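You operate a simulated robot arm through the tools that you are given. There is no shell and no other tool. Be economical: measure what you need, move in short steps, check, and stop when the job is done.

You are at the controls of a simulated robot arm. One attempt, no reset.

JOB
Tip out the food tub, wash it in the suds and let the sink drain.
Fine: stand the tub on the draining mat; the plug ends on the worktop. What is to be rubbed or washed off counts as gone when no trace of it is left.
Where things are to end (x, y in the base frame): rubber plug within 60 mm of [750, 50].

It is judged by the outcome, as a careful person would: the job done as asked, and still so three seconds after it is handed in. It fails if anything else is knocked over, pushed out of place, dropped, spilled or broken.

ROBOT AND FRAMES
A 6-joint arm with a two-finger parallel gripper, fixed in place. Base frame: the origin is at the foot of the arm, x ahead of it, y to its left, z up; the work surface is at about z = 900. Readings come in mm, rad, newtons and seconds.
With the tool pointing down near the work surface it reaches from about 480 to 880 mm from the base axis. Its first joint turns from -2.007 to 2.007 rad. Payload 4.2 kg.
Tool frame: the origin (TCP) lies between the finger pads and is the grasp point; the fingertips stand 23 mm ahead of it; z points along the fingers, y is the line along which they close. Largest opening 94 mm; finger width 38, thickness 10; the body of the gripper, 54 by 96 mm, starts 39 mm behind the TCP.
Orientation is that of the tool frame in the base frame, as a unit quaternion [x, y, z, w]. With the fingers straight down and closing along the base's y, the tool's x points along the base's -x, its y along +y and its z along -z.

CONTROLS
- The arm moves only by the tool send_rows. Its arguments are lists of equal length, an entry for each row: "angular": the turn, a rotation vector about the base's x, y, z in units of 8 degrees (1.0 is 8 degrees), a list of three; "offset": the shift along the base's x, y, z in units of 40 mm (1.0 is 40 mm), a list of three; "hand": the gripper command, from -1 (shut) to 1 (fully open), values between in proportion. In form: {"angular": [[rx, ry, rz], ...], "offset": [[dx, dy, dz], ...], "hand": [hand, ...]}. A call has 1 to 20 rows; each row shifts and turns the commanded pose from where the row before left it. A call with a number of a shift or a turn outside -1 to 1 is refused whole. A row lasts 0.2 s, in which the tool goes at most 50 mm and 0.15 rad; a call with a longer step from one row to the next is refused whole, and so is a gripper value outside its range. Where a pose cannot be reached the arm comes as near as it can. A force on the tool above 40 N (or 10 N above the force at the start of the call, whichever is more), or a blocked arm, ends the call early, and 0.2 s more pass. Each finger travels about 108 mm/s and halts on what it meets, pressing with about 26 N; the grip force reading is that of the motor and also rises with nothing between the fingers. The clock runs only during rows and for 0.2 s after the last one: add rows that do not move to give the fingers time. It gives the time, the measured TCP pose, the force on the tool (base axes), the opening and the grip force at its end, in the units of the frame above (readings bear some noise), with the torque about the TCP (base axes, N m) and any sound that the robot's microphone picked up.
- Cameras (640 x 400 px; columns grow to the right, rows downward): "scene" is fixed at [224.1, 499.5, 1611.1]; the picture's right is [-0.71, -0.71, 0.00], its down [-0.42, 0.42, -0.80] and it looks along [0.56, -0.57, -0.60] (base axes); focal length 336 px, centre (320, 200). "wrist" rides on the gripper at [86, 16, -74] in the tool frame; the picture's right is [-0.18, 0.98, 0.00], its down [-0.58, -0.11, -0.81] and it looks along [-0.79, -0.15, 0.59] (tool axes); focal length 243 px, centre (320, 200). There is no depth. A picture from a camera that has moved, and an enlarged one, comes with that camera's place and axes in the base frame and with its lens.
- get_image(camera): a new picture of that camera. It takes no simulated time.
- lift_body(by): slides the trunk up (or, below 0, down) by that many mm; the arm rides with it, the base frame stays. It gives what a move gives, with no picture.
- zoom(camera, box): a new picture of the part [left, top, right, bottom] of that camera's present view, enlarged. It takes no simulated time.
- hand_in(): hands the job in; it is judged then, once.

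Go step by step. Nothing tells you positions but the pictures and the camera data: compare them with the known pose of the tool, close in by small moves and look again before you grip or let go. The budget is 120 turns and 76 pictures, counting those below and the enlarged ones. Unless the task says otherwise, let go and move clear before handing in.

The tools are called after "Call:" as a command line: name --argument value ..., lists and objects as JSON in quotes. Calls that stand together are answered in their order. send_rows: Moves the arm, as the interface text tells. Its arguments: {"type":"object","properties":{"angular":{"type":"array","items":{"type":"array","items":{"type":"number"}}},"offset":{"type":"array","items":{"type":"array","items":{"type":"number"}}},"hand":{"type":"array","items":{"type":"number"}}},"required":["angular","offset","hand"]} The other tools are called the same way: lift_body (by) slides the trunk up or down; get_image (camera) takes a picture; zoom (camera, box) takes an enlarged picture of a part of a camera's view; hand_in () hands the job in.

At the start:

```text
time: 0.0
ee_pos: [574.6, -183.5, 1209.1]
ee_rot: [0.0, 1.0, 0.0, -0.001]
force: [-0.8, 0.3, -0.2]
moment: [-0.01, -0.03, 0.0]
gripper_width: 93.9
grip_force: 0.0
trunk travel left (down, up): [-725.0, 265.0]
```

scene: 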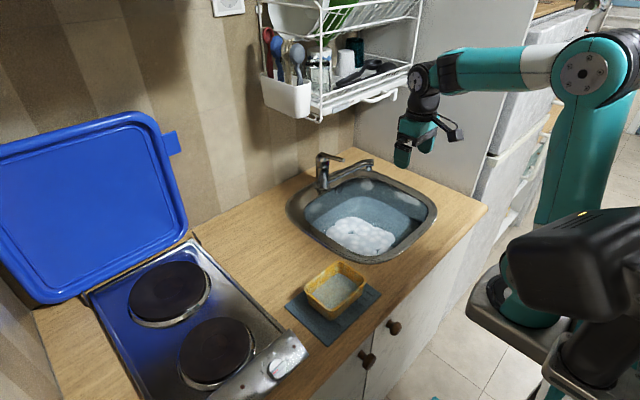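
wrist: 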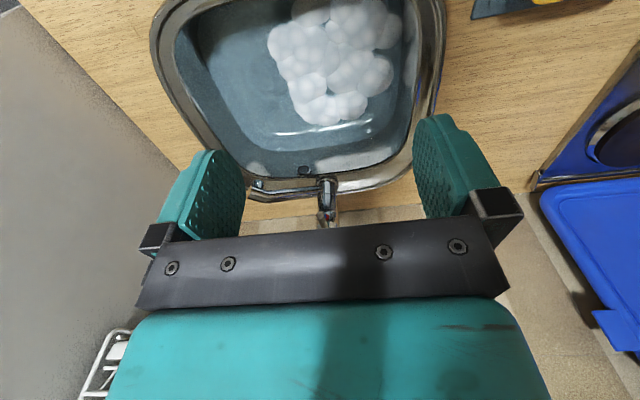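

I see a sink with suds, a yellow tub standing on a dark mat, and a hob at the left. I'll look closer at the tub and the sink first.

Call:
zoom --camera "scene" --box '[270, 240, 400, 350]'

Call:
zoom --camera "scene" --box '[270, 140, 450, 270]'

Call:
zoom --camera "wrist" --box '[140, 0, 460, 200]'

```text
3.64 times, centred on (335, 295) of scene
camera zoom: at [224.1, 499.5, 1611.1], right [-0.71, -0.71, 0.0], down [-0.42, 0.42, -0.8], along [0.56, -0.57, -0.6], focal length 1220 px, centre (266, -146)
```

zoom: 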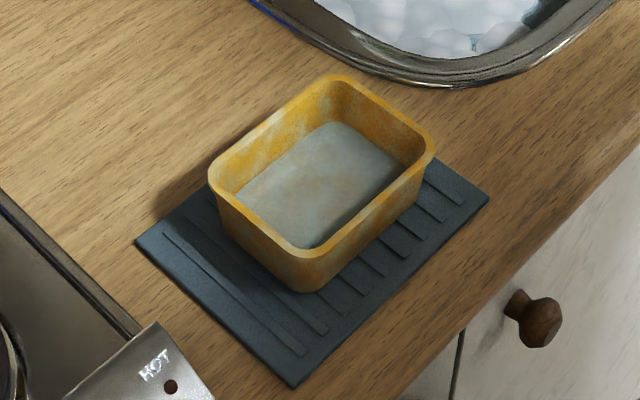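

```text
3.08 times, centred on (360, 205) of scene
camera zoom: at [224.1, 499.5, 1611.1], right [-0.71, -0.71, 0.0], down [-0.42, 0.42, -0.8], along [0.56, -0.57, -0.6], focal length 1033 px, centre (197, 185)
```

zoom: 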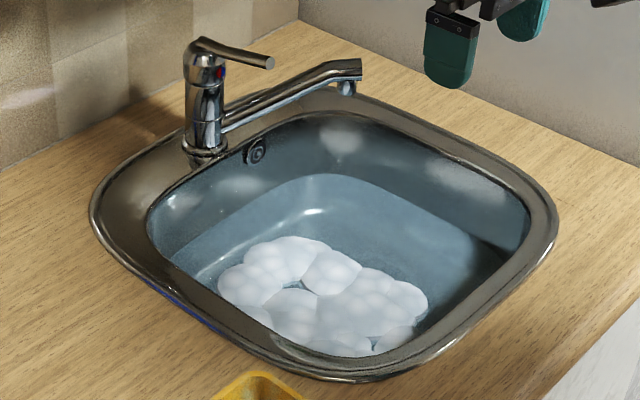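

```text
2.00 times, centred on (300, 100) of wrist
camera zoom: at [488.0, -168.5, 1282.8], right [0.18, 0.98, 0.0], down [0.58, -0.11, 0.81], along [0.79, -0.15, -0.59], focal length 485 px, centre (360, 400)
```

zoom: 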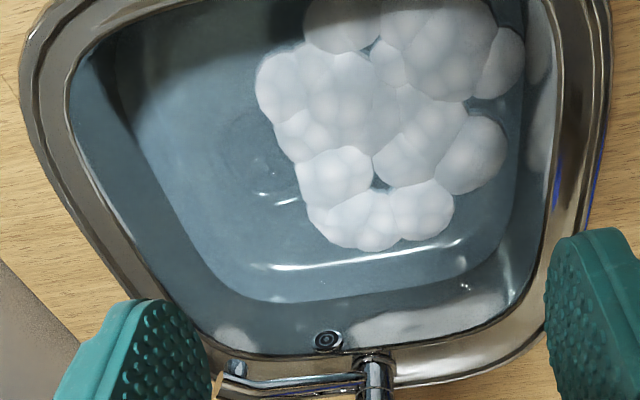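

The tub (around x 572, y 91) holds something greyish. I'll move the arm toward the tub, keeping high, and look in with the wrist camera.

Call:
send_rows --angular '[[0, 0, 0], [0, 0, 0], [0, 0, 0], [0, 0, 0], [0, 0, 0], [0, 0, 0], [0, 0, 0]]' --offset '[[-0.3, 1, 0], [-0.3, 1, 0], [-0.3, 1, 0], [0, 1, 0], [0, 1, 0], [0, 1, 0], [0, 0.5, 0]]' --hand '[1, 1, 1, 1, 1, 1, 1]'

Call:
get_image --camera "wrist"

Call:
get_image --camera "scene"

```text
time: 1.6
ee_pos: [536.4, 76.0, 1210.2]
ee_rot: [0.0, 1.0, 0.001, 0.0]
force: [0.0, 0.1, 0.9]
moment: [0.04, 0.04, 0.01]
gripper_width: 94.0
grip_force: 0.2
trunk travel left (down, up): [-725.0, 265.0]
```

```text
70 pictures are left
camera wrist: at [449.7, 90.7, 1283.1], right [0.18, 0.98, 0.0], down [0.58, -0.11, 0.81], along [0.79, -0.15, -0.59], focal length 243 px, centre (320, 200)
```

wrist: 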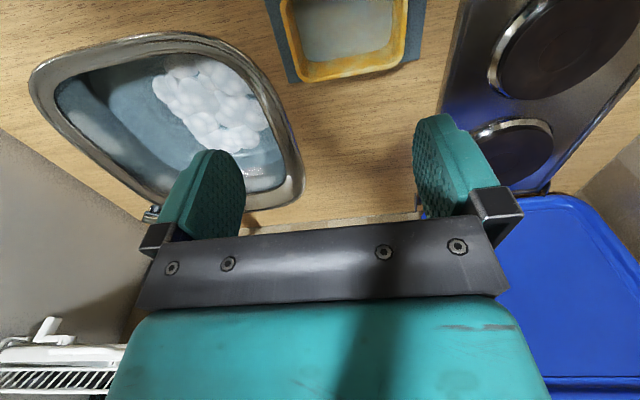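

```text
69 pictures are left
```

scene: 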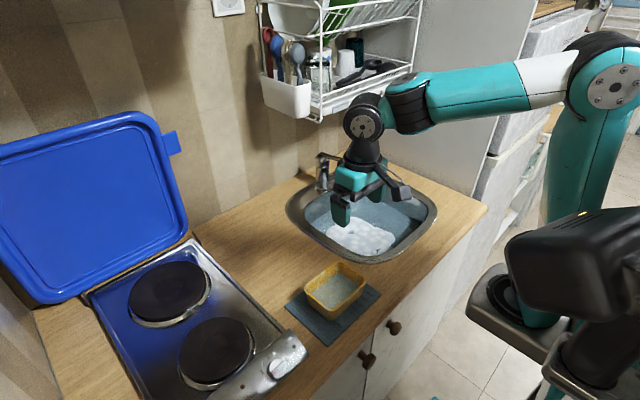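

The tub is aligned with the axes: about x 527–615, y 26–153, rim near z 950. I'll turn the hand a quarter turn so it closes along x and can pinch the far wall, and move above it.

Call:
send_rows --angular '[[0, 0, -1], [0, 0, -1], [0, 0, -1], [0, 0, -1], [0, 0, -1], [0, 0, -1], [0, 0, -1], [0, 0, -1], [0, 0, -1], [0, 0, -1], [0, 0, -1], [0, 0, -0.25]]' --offset '[[0.2, 0, -0.3], [0.2, 0, -0.3], [0.2, 0, -0.3], [0.2, 0, -0.3], [0.2, 0, -0.3], [0.2, 0, -0.3], [0.2, 0, -0.3], [0.2, 0, -0.3], [0.2, 0, -0.3], [0.15, 0.1, 0], [0, 0.1, 0], [0, 0.15, 0]]' --hand '[1, 1, 1, 1, 1, 1, 1, 1, 1, 1, 1, 1]'

Call:
get_image --camera "wrist"

Call:
get_image --camera "scene"

```text
time: 4.2
ee_pos: [617.5, 89.8, 1100.4]
ee_rot: [0.708, 0.706, 0.0, 0.0]
force: [0.4, 0.7, -0.6]
moment: [-0.01, -0.05, -0.03]
gripper_width: 94.1
grip_force: 0.0
trunk travel left (down, up): [-725.0, 265.0]
```

```text
68 pictures are left
camera wrist: at [633.8, 175.8, 1174.6], right [0.98, -0.19, 0.0], down [-0.11, -0.58, 0.81], along [-0.15, -0.79, -0.59], focal length 243 px, centre (320, 200)
```

wrist: 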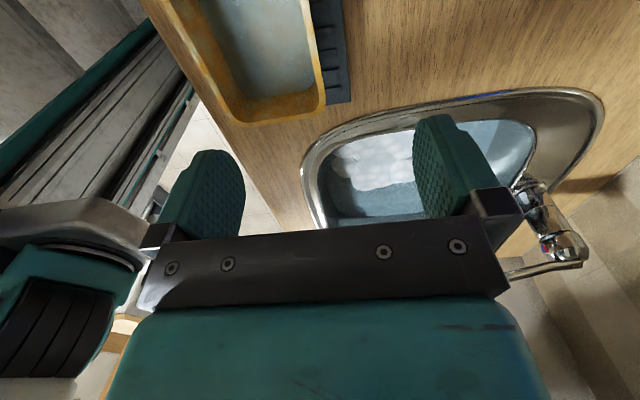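

```text
67 pictures are left
```

scene: 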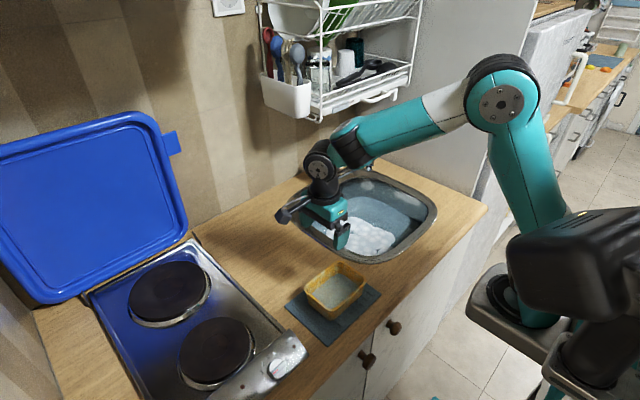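

The far wall reads at x ≈ 609–617 and my TCP is at x 617.5. I'll shift 4 mm back and descend to just above the rim, then check.

Call:
send_rows --angular '[[0, 0, 0], [0, 0, 0], [0, 0, 0], [0, 0, 0], [0, 0, 0]]' --offset '[[-0.1, 0, -0.6], [0, 0, -0.7], [0, 0, -0.7], [0, 0, -0.6], [0, 0, 0]]' --hand '[0.4, 0.4, 0.4, 0.4, 0.4]'

Call:
get_image --camera "wrist"

Call:
zoom --camera "scene" --box '[260, 200, 420, 350]'

```text
time: 5.4
ee_pos: [612.3, 89.3, 997.4]
ee_rot: [0.708, 0.706, 0.0, 0.0]
force: [0.4, 1.3, -1.0]
moment: [0.0, 0.0, 0.0]
gripper_width: 65.8
grip_force: 0.1
trunk travel left (down, up): [-725.0, 265.0]
```

```text
66 pictures are left
camera wrist: at [629.7, 175.6, 1071.1], right [0.98, -0.18, 0.0], down [-0.11, -0.58, 0.81], along [-0.15, -0.79, -0.59], focal length 243 px, centre (320, 200)
```

wrist: 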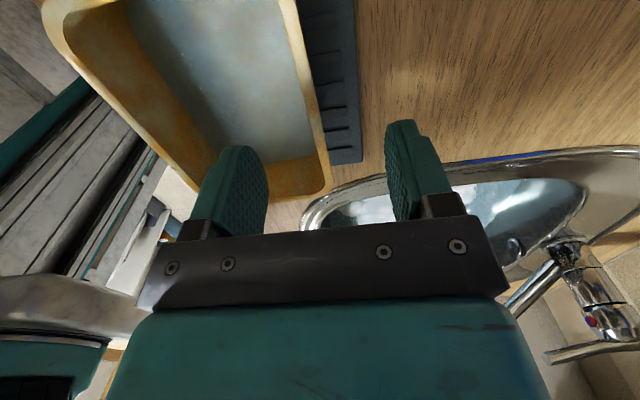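

```text
2.67 times, centred on (340, 275) of scene
camera zoom: at [224.1, 499.5, 1611.1], right [-0.71, -0.71, 0.0], down [-0.42, 0.42, -0.8], along [0.56, -0.57, -0.6], focal length 895 px, centre (267, 0)
```

zoom: 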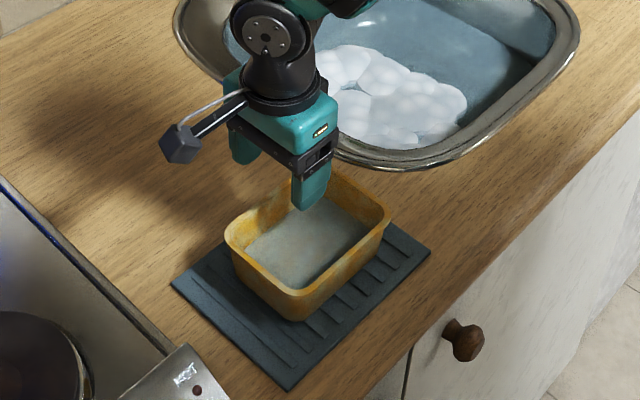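

The wall lies between the fingers (about x 606–615). I'll descend to z ≈ 945.

Call:
send_rows --angular '[[0, 0, 0], [0, 0, 0], [0, 0, 0], [0, 0, 0]]' --offset '[[-0.03, 0, -0.4], [0, 0, -0.4], [0, 0, -0.5], [0, 0, 0]]' --hand '[0.4, 0.4, 0.4, 0.4]'

Call:
get_image --camera "wrist"

Call:
zoom --camera "scene" --box '[280, 220, 400, 320]'

```text
time: 6.4
ee_pos: [609.9, 90.3, 946.3]
ee_rot: [0.707, 0.707, 0.0, 0.0]
force: [0.4, -0.6, -0.9]
moment: [-0.01, 0.01, 0.01]
gripper_width: 65.7
grip_force: 0.0
trunk travel left (down, up): [-725.0, 265.0]
```

```text
64 pictures are left
camera wrist: at [626.2, 176.0, 1020.0], right [0.98, -0.18, 0.0], down [-0.11, -0.58, 0.81], along [-0.15, -0.79, -0.59], focal length 243 px, centre (320, 200)
```

wrist: 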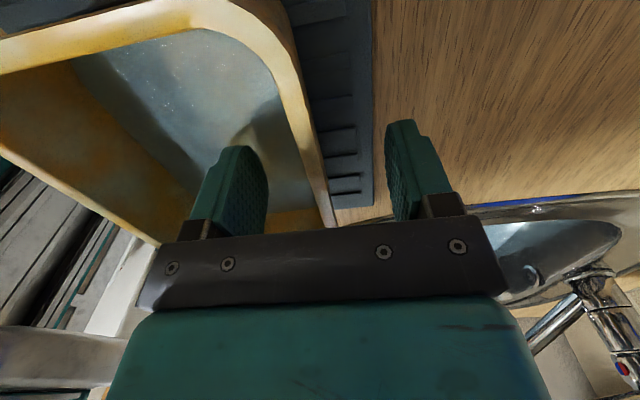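

```text
4.00 times, centred on (340, 270) of scene
camera zoom: at [224.1, 499.5, 1611.1], right [-0.71, -0.71, 0.0], down [-0.42, 0.42, -0.8], along [0.56, -0.57, -0.6], focal length 1342 px, centre (240, -80)
```

zoom: 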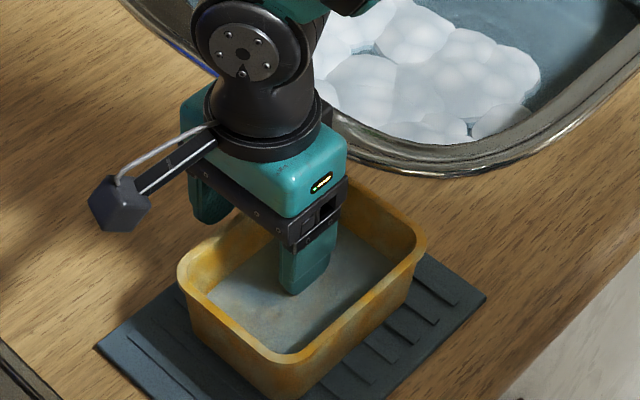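

The wall is inside the gap, so I'll close on it.

Call:
send_rows --angular '[[0, 0, 0], [0, 0, 0], [0, 0, 0], [0, 0, 0]]' --offset '[[0, 0, 0], [0, 0, 0], [0, 0, 0], [0, 0, 0]]' --hand '[-0.3, -1, -1, -1]'

Call:
get_image --camera "wrist"

```text
time: 7.4
ee_pos: [609.6, 90.4, 946.9]
ee_rot: [0.707, 0.707, 0.0, 0.0]
force: [-1.6, -0.8, 10.0]
moment: [-0.13, 1.05, 0.06]
gripper_width: 5.0
grip_force: 25.5
trunk travel left (down, up): [-725.0, 265.0]
```

```text
62 pictures are left
camera wrist: at [626.0, 176.0, 1020.5], right [0.98, -0.18, 0.0], down [-0.11, -0.58, 0.81], along [-0.15, -0.79, -0.59], focal length 243 px, centre (320, 200)
```

wrist: 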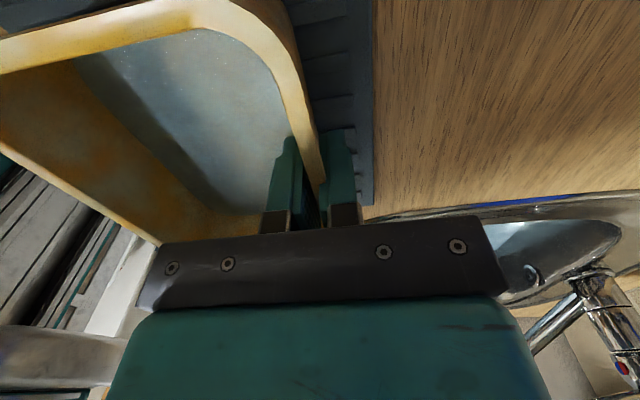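

The wall is pinched at 5 mm with a firm grip. I'll lift slowly and check that the tub stays level.

Call:
send_rows --angular '[[0, 0, 0], [0, 0, 0], [0, 0, 0], [0, 0, 0], [0, 0, 0]]' --offset '[[0, 0, 0.15], [0, 0, 0.25], [0, 0, 0.3], [0, 0, 0.3], [0, 0, 0]]' --hand '[-1, -1, -1, -1, -1]'

Call:
zoom --camera "scene" --box '[270, 190, 430, 320]'

```text
time: 8.6
ee_pos: [612.6, 89.0, 984.5]
ee_rot: [0.707, 0.707, 0.001, 0.0]
force: [-0.7, -0.8, -0.3]
moment: [-0.07, 0.03, 0.04]
gripper_width: 2.4
grip_force: 26.0
trunk travel left (down, up): [-725.0, 265.0]
```

```text
3.08 times, centred on (350, 255) of scene
camera zoom: at [224.1, 499.5, 1611.1], right [-0.71, -0.71, 0.0], down [-0.42, 0.42, -0.8], along [0.56, -0.57, -0.6], focal length 1033 px, centre (228, 31)
```

zoom: 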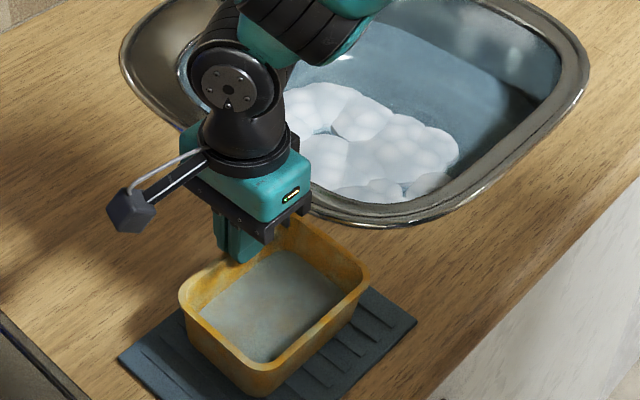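

The force shows no weight and the tub seems not to have risen, so it may have slipped. I'll look with the wrist camera.

Call:
get_image --camera "wrist"

Call:
zoom --camera "scene" --box '[300, 230, 390, 330]'

```text
60 pictures are left
camera wrist: at [628.5, 174.9, 1057.9], right [0.98, -0.18, 0.0], down [-0.11, -0.58, 0.81], along [-0.15, -0.79, -0.59], focal length 243 px, centre (320, 200)
```

wrist: 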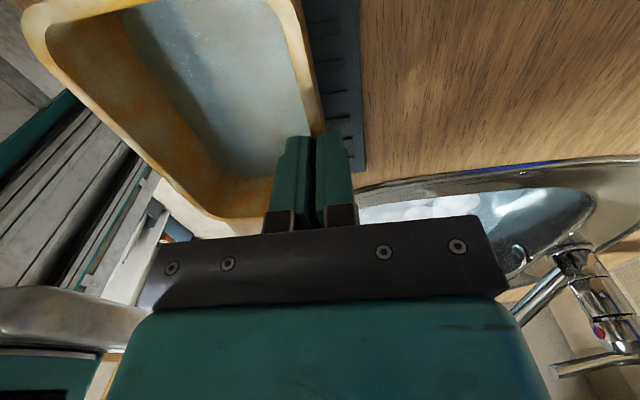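

```text
4.00 times, centred on (345, 280) of scene
camera zoom: at [224.1, 499.5, 1611.1], right [-0.71, -0.71, 0.0], down [-0.42, 0.42, -0.8], along [0.56, -0.57, -0.6], focal length 1342 px, centre (220, -120)
```

zoom: 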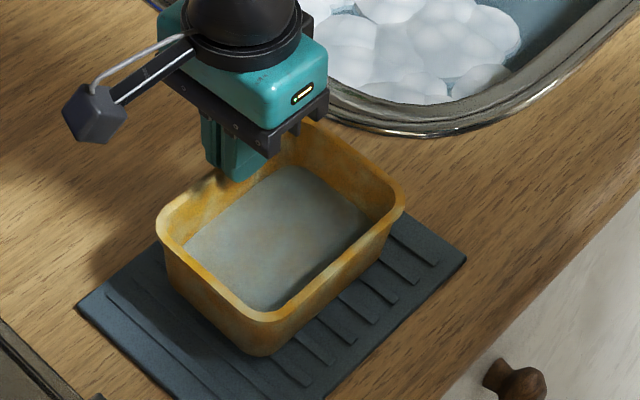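

The tub slipped out and still stands on the mat. The walls seem to flare, so my vertical pads did not seat. I'll zoom in to measure the wall slope.

Call:
zoom --camera "scene" --box '[334, 275, 374, 323]'

Call:
zoom --camera "wrist" --box '[160, 40, 400, 240]'

```text
8.33 times, centred on (354, 299) of scene
camera zoom: at [224.1, 499.5, 1611.1], right [-0.71, -0.71, 0.0], down [-0.42, 0.42, -0.8], along [0.56, -0.57, -0.6], focal length 2797 px, centre (37, -625)
```

zoom: 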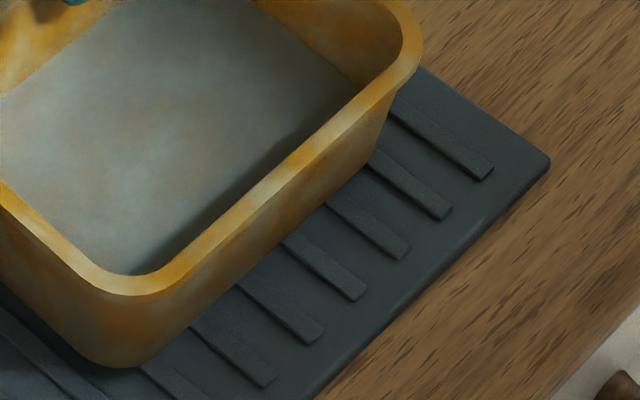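

```text
2.00 times, centred on (280, 140) of wrist
camera zoom: at [628.5, 174.9, 1057.9], right [0.98, -0.18, 0.0], down [-0.11, -0.58, 0.81], along [-0.15, -0.79, -0.59], focal length 485 px, centre (400, 320)
```

zoom: 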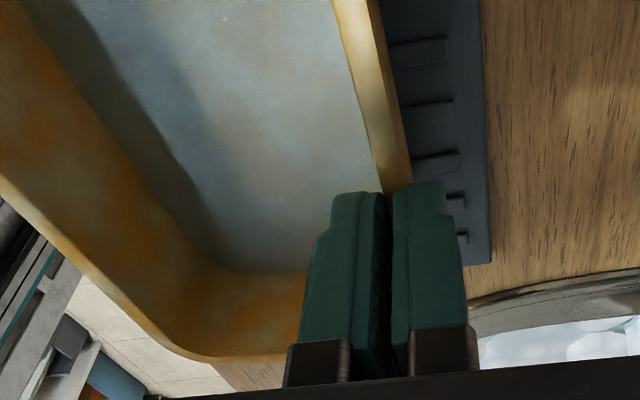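

The walls flare about 11°, with the rim near z 955. I'll open, rise a little, tilt the hand 11° to match the far wall, and come in along the wall, slightly deeper.

Call:
send_rows --angular '[[0, 0, 0], [0, 1, 0], [0, 0.4, 0], [0, 0, 0]]' --offset '[[0, 0, 0.33], [0.1, 0, 0], [0.12, 0.02, 0], [0, 0, 0]]' --hand '[-0.5, 0.1, 0.2, 0.2]'

Call:
get_image --camera "wrist"

```text
time: 9.6
ee_pos: [619.9, 90.2, 996.0]
ee_rot: [0.704, 0.703, -0.069, -0.069]
force: [0.2, -0.8, 0.0]
moment: [-0.03, 0.02, 0.01]
gripper_width: 56.3
grip_force: 0.0
trunk travel left (down, up): [-725.0, 265.0]
```

```text
56 pictures are left
camera wrist: at [651.8, 175.9, 1065.8], right [0.96, -0.18, -0.19], down [0.05, -0.58, 0.81], along [-0.26, -0.79, -0.55], focal length 243 px, centre (320, 200)
```

wrist: 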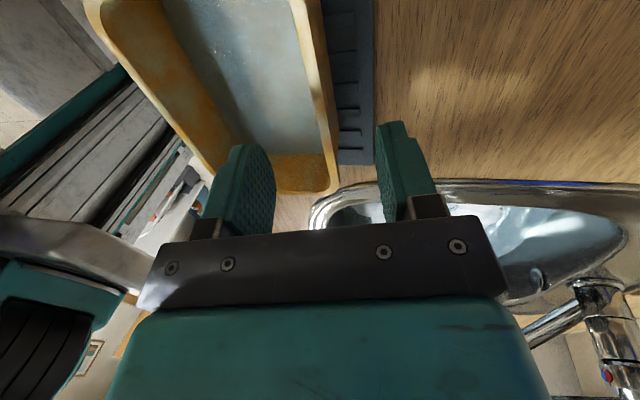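

I need a precise reading of the far rim relative to the fingers before descending.

Call:
zoom --camera "wrist" --box '[220, 40, 420, 240]'

Call:
zoom --camera "scene" --box '[295, 230, 385, 330]'

```text
2.00 times, centred on (320, 140) of wrist
camera zoom: at [651.8, 175.9, 1065.8], right [0.96, -0.18, -0.19], down [0.05, -0.58, 0.81], along [-0.26, -0.79, -0.55], focal length 485 px, centre (320, 320)
```

zoom: 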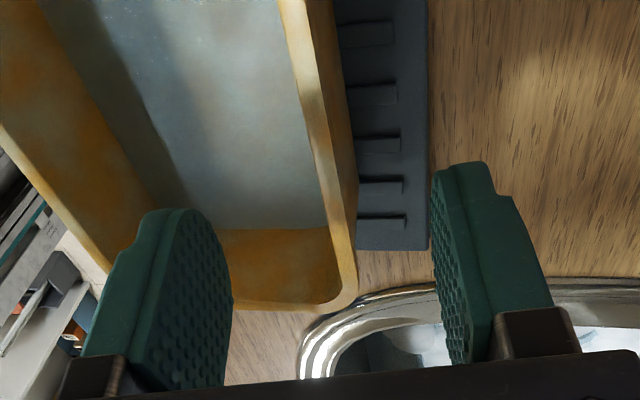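

```text
4.00 times, centred on (340, 280) of scene
camera zoom: at [224.1, 499.5, 1611.1], right [-0.71, -0.71, 0.0], down [-0.42, 0.42, -0.8], along [0.56, -0.57, -0.6], focal length 1342 px, centre (240, -120)
```

zoom: 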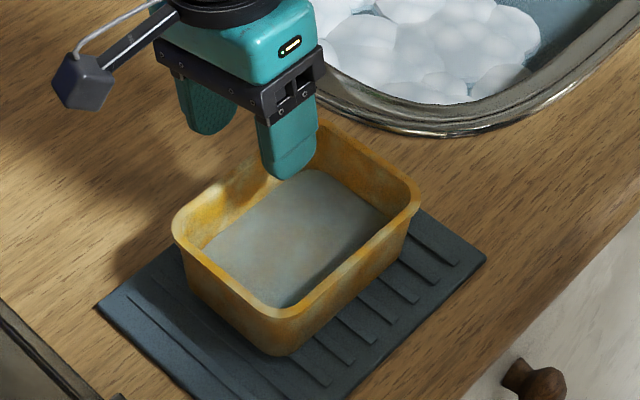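

The rim's centre is around x 615, with inner edge 612 and outer 618. I'll descend along the wall to z ≈ 938 at x ≈ 611.5 and close.

Call:
send_rows --angular '[[0, 0, 0], [0, 0, 0], [0, 0, 0], [0, 0, 0], [0, 0, 0], [0, 0, 0], [0, 0, 0], [0, 0, 0], [0, 0, 0]]' --offset '[[0.05, 0, -0.35], [-0.08, 0, -0.4], [-0.09, 0, -0.4], [-0.09, 0, -0.3], [0, 0, 0], [0, 0, 0], [0, 0, 0], [0, 0, 0], [0, 0, 0]]' --hand '[0.2, 0.2, 0.2, 0.2, 0.2, -0.3, -1, -1, -1]'

Call:
get_image --camera "wrist"

```text
time: 11.6
ee_pos: [612.3, 90.2, 939.6]
ee_rot: [0.704, 0.703, -0.069, -0.069]
force: [-0.5, 0.9, 0.3]
moment: [-0.02, -0.05, -0.02]
gripper_width: 2.8
grip_force: 26.0
trunk travel left (down, up): [-725.0, 265.0]
```

```text
53 pictures are left
camera wrist: at [642.7, 176.4, 1009.1], right [0.96, -0.18, -0.19], down [0.05, -0.58, 0.81], along [-0.26, -0.79, -0.55], focal length 243 px, centre (320, 200)
```

wrist: 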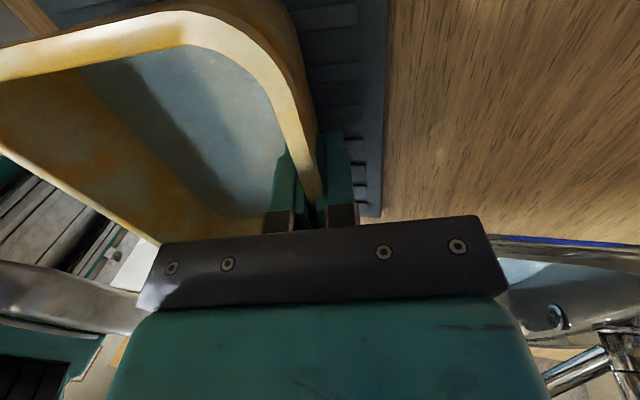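

It seated flush this time, with no moment. I'll lift a bit and check.

Call:
send_rows --angular '[[0, 0, 0], [0, 0, 0], [0, 0, 0], [0, 0, 0], [0, 0, 0]]' --offset '[[0, 0, 0.1], [0, 0, 0.15], [0, 0, 0.2], [0, 0, 0.2], [0, 0, 0]]' --hand '[-1, -1, -1, -1, -1]'

Call:
zoom --camera "scene" --box '[295, 230, 385, 330]'

```text
time: 12.8
ee_pos: [612.4, 90.9, 967.3]
ee_rot: [0.704, 0.704, -0.069, -0.068]
force: [0.5, -0.7, -1.9]
moment: [-0.01, -0.09, 0.0]
gripper_width: 3.0
grip_force: 26.4
trunk travel left (down, up): [-725.0, 265.0]
```

```text
4.00 times, centred on (340, 280) of scene
camera zoom: at [224.1, 499.5, 1611.1], right [-0.71, -0.71, 0.0], down [-0.42, 0.42, -0.8], along [0.56, -0.57, -0.6], focal length 1342 px, centre (240, -120)
```

zoom: 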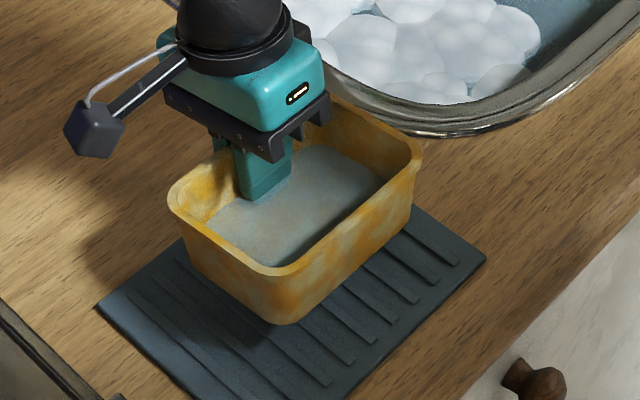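

The tub is up and level, weighing about 2 N. I'll raise it to clear the sink rim and carry it smoothly over the bowl.

Call:
send_rows --angular '[[0, 0, 0], [0, 0, 0], [0, 0, 0], [0, 0, 0], [0, 0, 0]]' --offset '[[0, 0, 0.4], [0, 0, 0.6], [0, 0, 0.6], [0, 0, 0.5], [0, 0, 0.2]]' --hand '[-1, -1, -1, -1, -1]'

Call:
send_rows --angular '[[0, 0, 0], [0, 0, 0], [0, 0, 0], [0, 0, 0], [0, 0, 0], [0, 0, 0], [0, 0, 0], [0, 0, 0], [0, 0, 0], [0, 0, 0], [0, 0, 0], [0, 0, 0], [0, 0, 0], [0, 0, 0], [0, 0, 0], [0, 0, 0]]' --offset '[[0.1, -0.2, 0], [0.2, -0.4, 0], [0.25, -0.5, 0], [0.25, -0.55, 0], [0.25, -0.55, 0], [0.25, -0.55, 0], [0.25, -0.55, 0], [0.25, -0.55, 0], [0.25, -0.55, 0], [0.25, -0.55, 0], [0.25, -0.55, 0], [0.25, -0.55, 0], [0.25, -0.55, 0], [0.25, -0.45, 0], [0.15, -0.3, 0], [0, 0, 0]]' --hand '[-1, -1, -1, -1, -1, -1, -1, -1, -1, -1, -1, -1, -1, -1, -1, -1]'

Call:
get_image --camera "scene"

Call:
get_image --camera "wrist"

```text
time: 14.0
ee_pos: [611.4, 92.5, 1057.8]
ee_rot: [0.704, 0.704, -0.069, -0.068]
force: [0.5, 0.1, -1.5]
moment: [-0.04, -0.1, -0.03]
gripper_width: 2.7
grip_force: 26.1
trunk travel left (down, up): [-725.0, 265.0]
```

```text
time: 17.4
ee_pos: [749.4, -203.8, 1058.2]
ee_rot: [0.704, 0.703, -0.07, -0.069]
force: [-0.3, -0.9, -2.8]
moment: [-0.01, -0.1, 0.0]
gripper_width: 2.6
grip_force: 26.0
trunk travel left (down, up): [-725.0, 265.0]
```

```text
51 pictures are left
```

scene: 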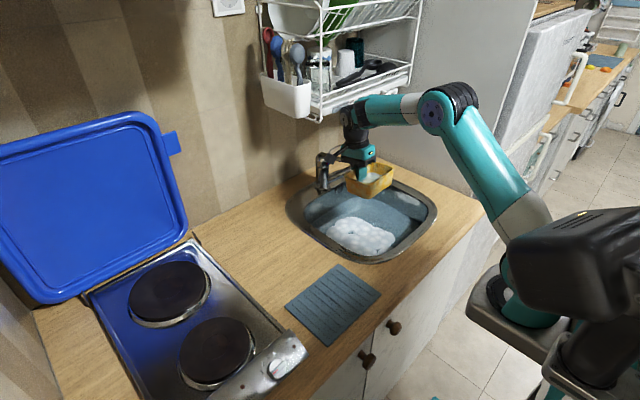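

```text
50 pictures are left
camera wrist: at [780.2, -118.2, 1127.6], right [0.96, -0.18, -0.19], down [0.05, -0.58, 0.81], along [-0.26, -0.79, -0.55], focal length 243 px, centre (320, 200)
```

wrist: 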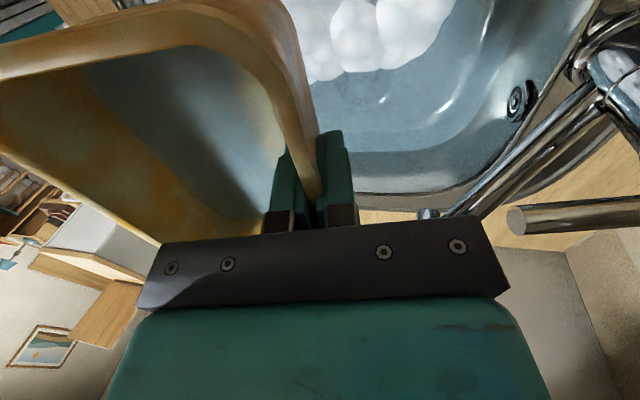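

The tub is over the bowl, and the tap spout ends near (820, -350), so I stay clear of it. I'll back off a little in x and begin tilting so it pours over the near lip into the sink.

Call:
send_rows --angular '[[0, -0.5, 0], [0, -1, 0], [0, -1, 0], [0, -1, 0], [0, -1, 0], [0, -1, 0], [0, -1, 0], [0, 0, 0]]' --offset '[[-0.2, 0, -0.1], [-0.2, 0, -0.2], [-0.2, 0, -0.2], [0, 0, -0.1], [0, 0, 0], [0, 0, 0], [0, 0, 0], [0, 0, 0]]' --hand '[-1, -1, -1, -1, -1, -1, -1, -1]'

Call:
zoom --camera "scene" --box '[270, 80, 470, 280]'

```text
time: 19.2
ee_pos: [726.2, -202.2, 1035.5]
ee_rot: [0.662, 0.663, 0.247, 0.247]
force: [-0.4, -0.1, -1.6]
moment: [-0.02, -0.06, -0.01]
gripper_width: 2.8
grip_force: 26.1
trunk travel left (down, up): [-725.0, 265.0]
```

```text
2.00 times, centred on (370, 180) of scene
camera zoom: at [224.1, 499.5, 1611.1], right [-0.71, -0.71, 0.0], down [-0.42, 0.42, -0.8], along [0.56, -0.57, -0.6], focal length 671 px, centre (220, 240)
```

zoom: 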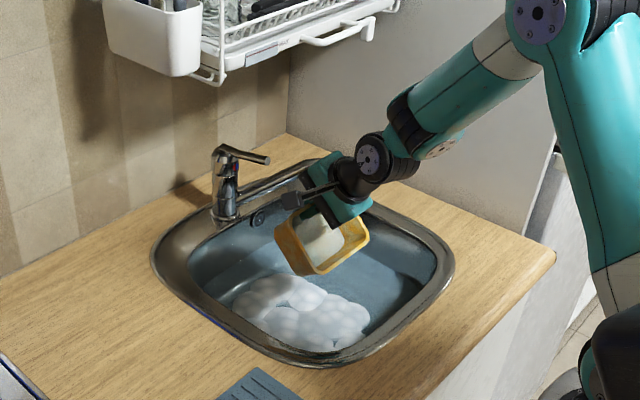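

The tub is at about 52° of tilt and well clear. I'll continue tipping past horizontal.

Call:
send_rows --angular '[[0, -1, 0], [0, -1, 0], [0, -1, 0], [0, -1, 0], [0, -1, 0], [0, -1, 0], [0, -1, 0], [0, -1, 0], [0, 0, 0], [0, 0, 0], [0, 0, 0]]' --offset '[[0, 0, 0], [0, 0, 0], [0, 0, 0], [0, 0, 0], [0, 0, 0], [0, 0, 0], [0, 0, 0], [0, 0, 0], [0, 0, 0], [0, 0, 0], [0, 0, 0]]' --hand '[-1, -1, -1, -1, -1, -1, -1, -1, -1, -1, -1]'

Call:
zoom --camera "scene" --box '[270, 80, 470, 280]'

Call:
get_image --camera "wrist"

```text
time: 21.6
ee_pos: [831.7, -223.1, 1080.3]
ee_rot: [0.435, 0.434, 0.558, 0.558]
force: [-15.2, -0.8, -32.4]
moment: [0.39, 0.79, -0.3]
gripper_width: 3.1
grip_force: 26.1
out of reach, approached as far as the arm can: row 6, 7, 8
trunk travel left (down, up): [-725.0, 265.0]
```

```text
2.00 times, centred on (370, 180) of scene
camera zoom: at [224.1, 499.5, 1611.1], right [-0.71, -0.71, 0.0], down [-0.42, 0.42, -0.8], along [0.56, -0.57, -0.6], focal length 671 px, centre (220, 240)
```

zoom: 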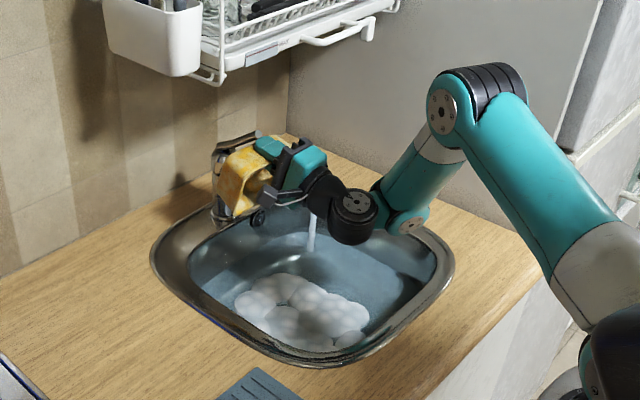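

```text
47 pictures are left
camera wrist: at [756.4, -137.1, 1076.8], right [-0.24, -0.19, 0.95], down [-0.76, -0.58, -0.3], along [0.61, -0.79, 0.0], focal length 243 px, centre (320, 200)
```

wrist: 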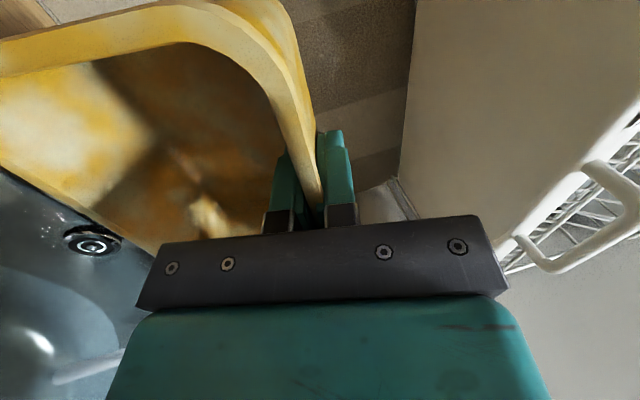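

The arm hit a reach limit and drifted forward to x 832, touching something near the tap. A stream appears under the spout, so I'll look closely before moving.

Call:
zoom --camera "scene" --box '[305, 130, 405, 220]'

```text
4.44 times, centred on (355, 175) of scene
camera zoom: at [224.1, 499.5, 1611.1], right [-0.71, -0.71, 0.0], down [-0.42, 0.42, -0.8], along [0.56, -0.57, -0.6], focal length 1492 px, centre (164, 311)
```

zoom: 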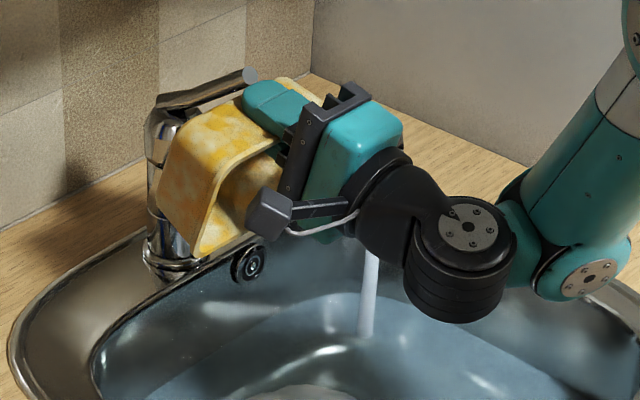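

The tub nudged the tap lever up and the tap is running; I'll need to shut it again. First I'll back straight out toward the robot, reducing the tilt.

Call:
send_rows --angular '[[0, 0, 0], [0, 0, 0]]' --offset '[[-0.6, 0, -0.1], [-0.8, 0, 0]]' --hand '[-1, -1]'

Call:
zoom --camera "scene" --box '[305, 130, 405, 220]'

```text
time: 22.2
ee_pos: [826.8, -227.8, 1098.7]
ee_rot: [0.432, 0.431, 0.56, 0.561]
force: [-14.1, -0.7, -9.2]
moment: [0.13, 0.38, -0.24]
gripper_width: 2.5
grip_force: 25.6
out of reach, approached as far as the arm can: row 1, 2
trunk travel left (down, up): [-725.0, 265.0]
```

```text
4.44 times, centred on (355, 175) of scene
camera zoom: at [224.1, 499.5, 1611.1], right [-0.71, -0.71, 0.0], down [-0.42, 0.42, -0.8], along [0.56, -0.57, -0.6], focal length 1492 px, centre (164, 311)
```

zoom: 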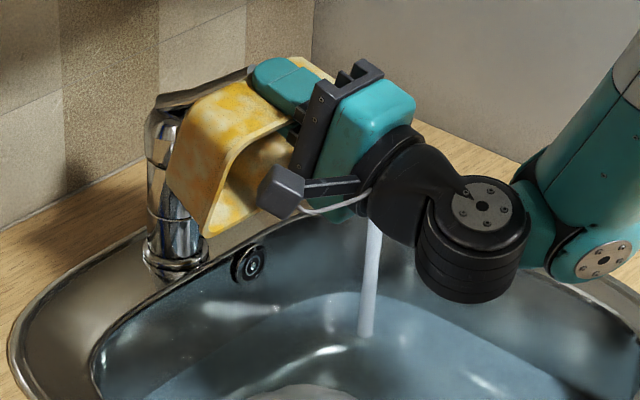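

The command is beyond reach at this orientation. I'll take back the tilt two steps at a time so the arm comes back toward the base.

Call:
send_rows --angular '[[0, 1, 0], [0, 1, 0]]' --offset '[[0, 0, 0], [0, 0, 0]]' --hand '[-1, -1]'

```text
time: 22.8
ee_pos: [828.6, -227.2, 1097.5]
ee_rot: [0.505, 0.505, 0.495, 0.495]
force: [0.2, -1.1, -1.0]
moment: [0.0, 0.01, 0.0]
gripper_width: 2.6
grip_force: 25.8
trunk travel left (down, up): [-725.0, 265.0]
```

The command follows the real pose and the tub is free of contact. I'll back away from the tap while levelling the tub.

Call:
send_rows --angular '[[0, 0, 0], [0, 1, 0], [0, 1, 0], [0, 1, 0], [0, 1, 0], [0, 1, 0]]' --offset '[[-0.3, 0.1, 0], [-0.5, 0.1, 0], [-0.5, 0, 0], [-0.5, 0, 0], [-0.5, 0, 0], [0, 0, 0]]' --hand '[-1, -1, -1, -1, -1, -1]'

Call:
zoom --camera "scene" --box '[305, 120, 435, 220]'

Call:
get_image --camera "wrist"

```text
time: 24.2
ee_pos: [735.2, -219.4, 1096.0]
ee_rot: [0.645, 0.643, 0.292, 0.292]
force: [0.3, -0.2, 0.0]
moment: [0.02, -0.01, 0.02]
gripper_width: 2.5
grip_force: 25.9
trunk travel left (down, up): [-725.0, 265.0]
```

```text
4.00 times, centred on (370, 170) of scene
camera zoom: at [224.1, 499.5, 1611.1], right [-0.71, -0.71, 0.0], down [-0.42, 0.42, -0.8], along [0.56, -0.57, -0.6], focal length 1342 px, centre (120, 320)
```

zoom: 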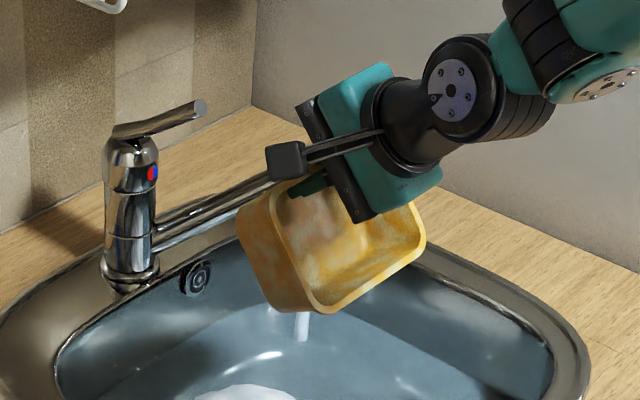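

```text
43 pictures are left
camera wrist: at [690.0, -133.9, 1156.5], right [0.65, -0.18, 0.74], down [-0.68, -0.58, 0.45], along [0.35, -0.79, -0.5], focal length 243 px, centre (320, 200)
```

wrist: 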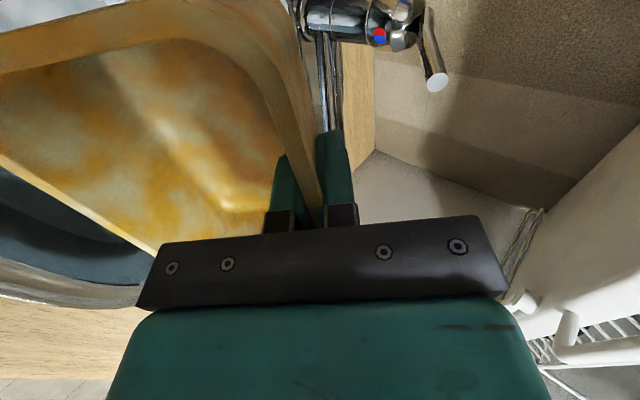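

The tub is emptied (only a film remains). The tap lever tip is now raised to about (867, -243, 1092) and must be pushed down with a free hand, so I'll quickly set the tub back on the mat first.

Call:
send_rows --angular '[[0, 0.9375, 0], [0, 0.9375, 0], [0, 0.9375, 0], [0, 0.9375, 0], [0, 0.9375, 0], [0, 0.9375, 0], [0, 0.9375, 0], [0, 0.9375, 0], [0, 0, 0]]' --offset '[[-0.384, 0.967, 0], [-0.384, 0.967, 0], [-0.384, 0.967, 0], [-0.384, 0.967, 0], [-0.384, 0.967, 0], [-0.384, 0.967, 0], [-0.384, 0.967, 0], [-0.384, 0.967, 0], [0, 0, -0.6]]' --hand '[-1, -1, -1, -1, -1, -1, -1, -1, -1]'

Call:
zoom --camera "scene" --box '[270, 150, 430, 350]'

```text
time: 26.2
ee_pos: [611.6, 91.0, 1069.5]
ee_rot: [0.703, 0.704, -0.069, -0.069]
force: [-0.7, -0.3, -0.6]
moment: [-0.01, -0.06, 0.0]
gripper_width: 2.7
grip_force: 25.7
trunk travel left (down, up): [-725.0, 265.0]
```

```text
2.00 times, centred on (350, 250) of scene
camera zoom: at [224.1, 499.5, 1611.1], right [-0.71, -0.71, 0.0], down [-0.42, 0.42, -0.8], along [0.56, -0.57, -0.6], focal length 671 px, centre (260, 100)
```

zoom: 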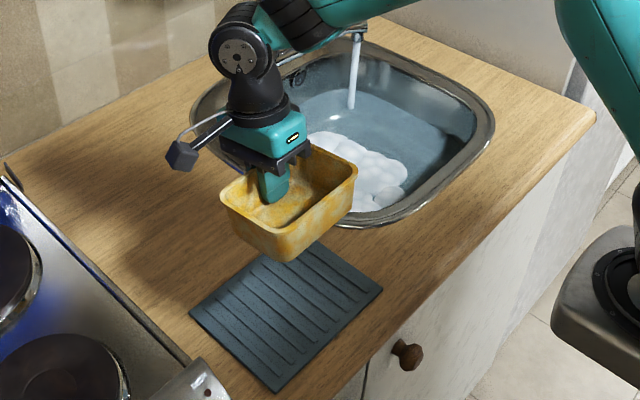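

The tub is level above the mat, in its old place. I'll set it down, release, and rise.

Call:
send_rows --angular '[[0, 0, 0], [0, 0, 0], [0, 0, 0], [0, 0, 0], [0, 0, 0], [0, 0, 0]]' --offset '[[0, 0, -0.9], [0, 0, -0.9], [0, 0, -0.7], [0, 0, -0.4], [0, 0, -0.25], [0, 0, 0]]' --hand '[-1, -1, -1, -1, -1, -1]'

```text
time: 27.6
ee_pos: [613.1, 90.4, 945.2]
ee_rot: [0.703, 0.704, -0.069, -0.07]
force: [0.0, -0.8, -1.4]
moment: [-0.04, -0.01, 0.02]
gripper_width: 2.8
grip_force: 25.9
trunk travel left (down, up): [-725.0, 265.0]
```

Call:
send_rows --angular '[[0, 0, 0], [0, 0, 0], [0, 0, 0]]' --offset '[[0, 0, -0.06], [0, 0, -0.04], [0, 0, 0]]' --hand '[-1, -1, -1]'

```text
time: 28.4
ee_pos: [612.6, 91.7, 941.8]
ee_rot: [0.703, 0.704, -0.069, -0.069]
force: [-1.1, -0.9, -0.7]
moment: [-0.01, -0.01, -0.03]
gripper_width: 2.8
grip_force: 26.3
trunk travel left (down, up): [-725.0, 265.0]
```

Nearly touching the mat, so I'll lower 2 mm more, release and withdraw along the wall, then travel high toward the tap with the hand closing.

Call:
send_rows --angular '[[0, 0, 0], [0, 0, 0], [0, 0, 0], [0, 0, 0], [0, 0, 0], [0, 0, 0], [0, 0, 0]]' --offset '[[0, 0, -0.06], [0, 0, 0], [0, 0, 0], [0.08, 0, 0.4], [0.18, 0, 0.9], [0.18, 0, 0.9], [0.1, 0, 0.9]]' --hand '[-0.9, -0.4, -0.2, -0.1, -0.1, -0.1, -0.1]'

Call:
send_rows --angular '[[0, -1, 0], [0, -1, 0], [0, -1, 0], [0, -1, 0], [0, -1, 0], [0, 0, 0], [0, 0, 0], [0, 0, 0], [0, 0, 0], [0, 0, 0]]' --offset '[[0, -0.5, 0.6], [0.4, -0.8, 0.6], [0.6, -0.9, 0.3], [0.6, -0.9, 0.3], [0.6, -0.9, 0.3], [0.6, -0.9, 0], [0.6, -0.9, 0], [0.6, -0.9, 0], [0.6, -0.9, 0], [0.4, -0.7, 0]]' --hand '[-0.5, -1, -1, -1, -1, -1, -1, -1, -1, -1]'

Call:
get_image --camera "scene"

Call:
get_image --camera "wrist"

```text
time: 30.0
ee_pos: [633.1, 90.0, 1064.0]
ee_rot: [0.704, 0.703, -0.069, -0.069]
force: [0.3, 0.4, -0.9]
moment: [-0.03, 0.05, -0.01]
gripper_width: 42.2
grip_force: 0.0
trunk travel left (down, up): [-725.0, 265.0]
```

```text
time: 32.2
ee_pos: [825.1, -234.1, 1144.4]
ee_rot: [0.685, 0.687, 0.172, 0.169]
force: [-9.9, 0.9, -2.9]
moment: [0.05, -0.97, -0.26]
gripper_width: 0.1
grip_force: 26.1
trunk travel left (down, up): [-725.0, 265.0]
stopped in row 10: the force on the tool passed its limit at 54 N (the readings are from after the stop); the commanded pose is now the measured one
```

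```text
41 pictures are left
```

scene: 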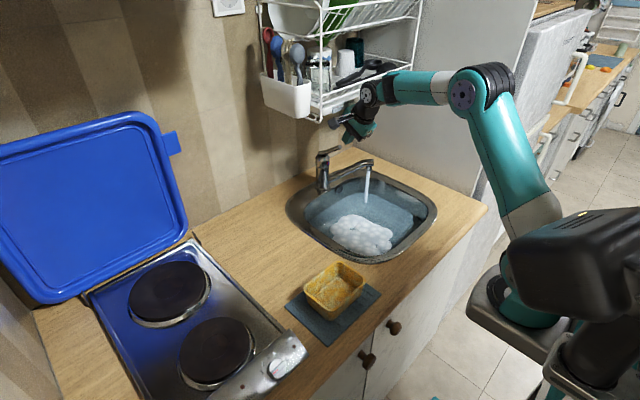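

```text
40 pictures are left
camera wrist: at [804.0, -148.1, 1217.0], right [0.87, -0.18, 0.46], down [-0.47, -0.59, 0.66], along [0.15, -0.79, -0.6], focal length 243 px, centre (320, 200)
```

wrist: 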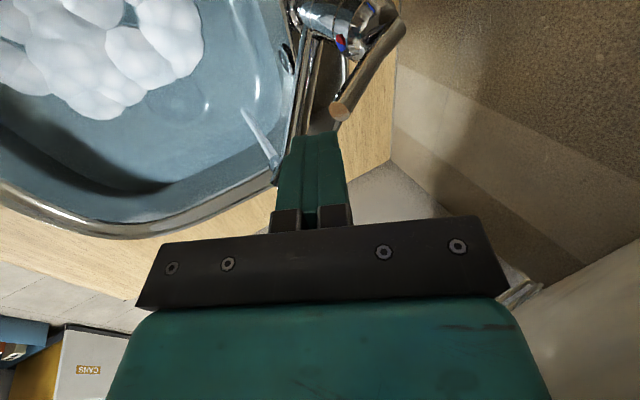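

Something blocked the hand — probably the wrist against the hanging rack. I'll look before backing off.

Call:
zoom --camera "scene" --box '[250, 0, 450, 200]'

```text
2.00 times, centred on (350, 100) of scene
camera zoom: at [224.1, 499.5, 1611.1], right [-0.71, -0.71, 0.0], down [-0.42, 0.42, -0.8], along [0.56, -0.57, -0.6], focal length 671 px, centre (260, 400)
```

zoom: 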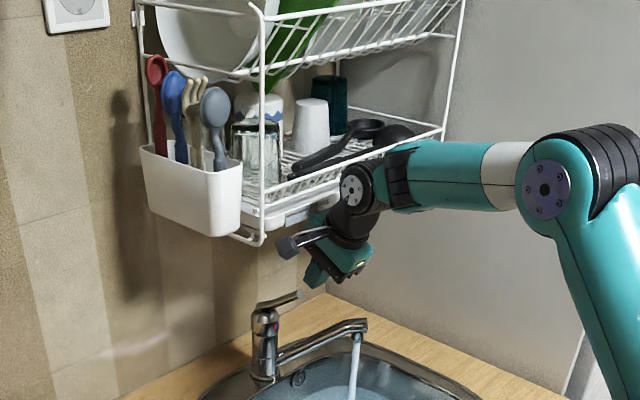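

The wrist met the rack's front edge; the rack looks unmoved. I'll back out, then use a flatter hand so the wrist stays below the rack.

Call:
send_rows --angular '[[0, 0, 0], [0, 0, 0], [0, -0.9, 0], [0, -0.9, 0], [0, -0.9, 0], [0, -0.9, 0], [0, -0.9, 0], [0, 0, 0]]' --offset '[[-0.9, 0, 0], [-1, 0, -0.2], [0, 0, -0.1], [0, 0, 0], [0, -0.2, 0], [0, 0, 0], [0, 0, 0], [0, 0, 0]]' --hand '[-1, -1, -1, -1, -1, -1, -1, -1]'

Call:
zoom --camera "scene" --box '[270, 40, 430, 200]'

```text
time: 34.0
ee_pos: [749.9, -240.4, 1132.8]
ee_rot: [0.597, 0.601, 0.376, 0.375]
force: [0.4, -1.0, -0.5]
moment: [0.01, -0.01, -0.01]
gripper_width: 0.1
grip_force: 26.3
trunk travel left (down, up): [-725.0, 265.0]
```

```text
2.50 times, centred on (350, 120) of scene
camera zoom: at [224.1, 499.5, 1611.1], right [-0.71, -0.71, 0.0], down [-0.42, 0.42, -0.8], along [0.56, -0.57, -0.6], focal length 839 px, centre (245, 400)
```

zoom: 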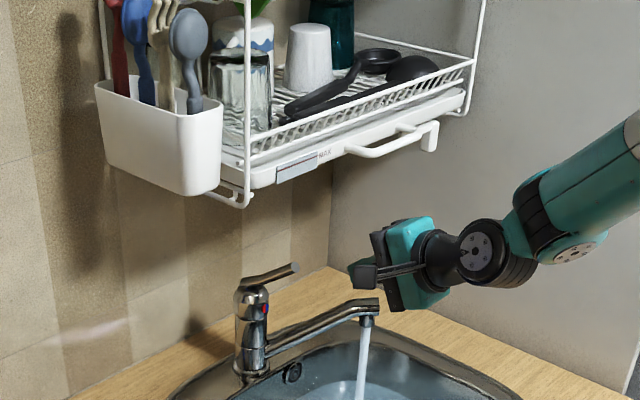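

The rack is intact. The hand is now flat and below it; I'll advance over the lever tip.

Call:
send_rows --angular '[[0, 0, 0], [0, 0, 0], [0, -0.5, 0], [0, -0.5, 0], [0, 0, 0]]' --offset '[[0.7, 0, 0.05], [0.7, 0, 0.05], [0.7, 0, 0.1], [0.5, 0, 0.1], [0, 0, 0]]' --hand '[-1, -1, -1, -1, -1]'

Call:
zoom --camera "scene" --box '[290, 100, 410, 200]'

Call:
get_image --camera "wrist"

```text
time: 35.2
ee_pos: [855.5, -241.6, 1144.8]
ee_rot: [0.569, 0.574, 0.418, 0.415]
force: [0.7, 0.6, 0.3]
moment: [0.02, 0.0, 0.0]
gripper_width: 0.0
grip_force: 26.3
trunk travel left (down, up): [-725.0, 265.0]
```

```text
4.00 times, centred on (350, 150) of scene
camera zoom: at [224.1, 499.5, 1611.1], right [-0.71, -0.71, 0.0], down [-0.42, 0.42, -0.8], along [0.56, -0.57, -0.6], focal length 1342 px, centre (200, 400)
```

zoom: 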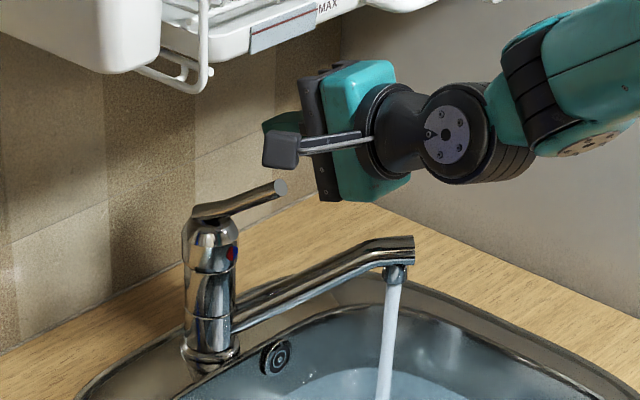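

```text
36 pictures are left
camera wrist: at [789.0, -155.5, 1183.5], right [0.3, -0.18, 0.94], down [-0.8, -0.59, 0.14], along [0.52, -0.79, -0.32], focal length 243 px, centre (320, 200)
```

wrist: 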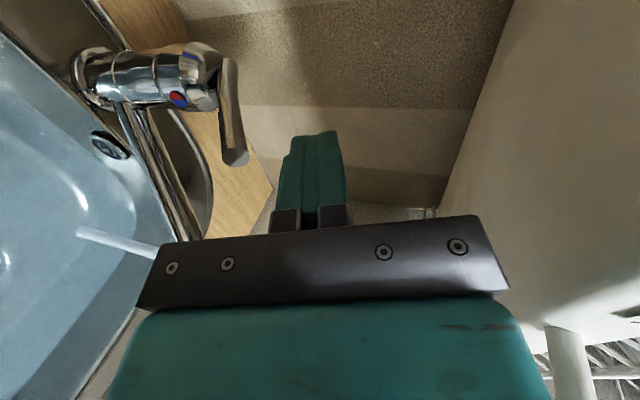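

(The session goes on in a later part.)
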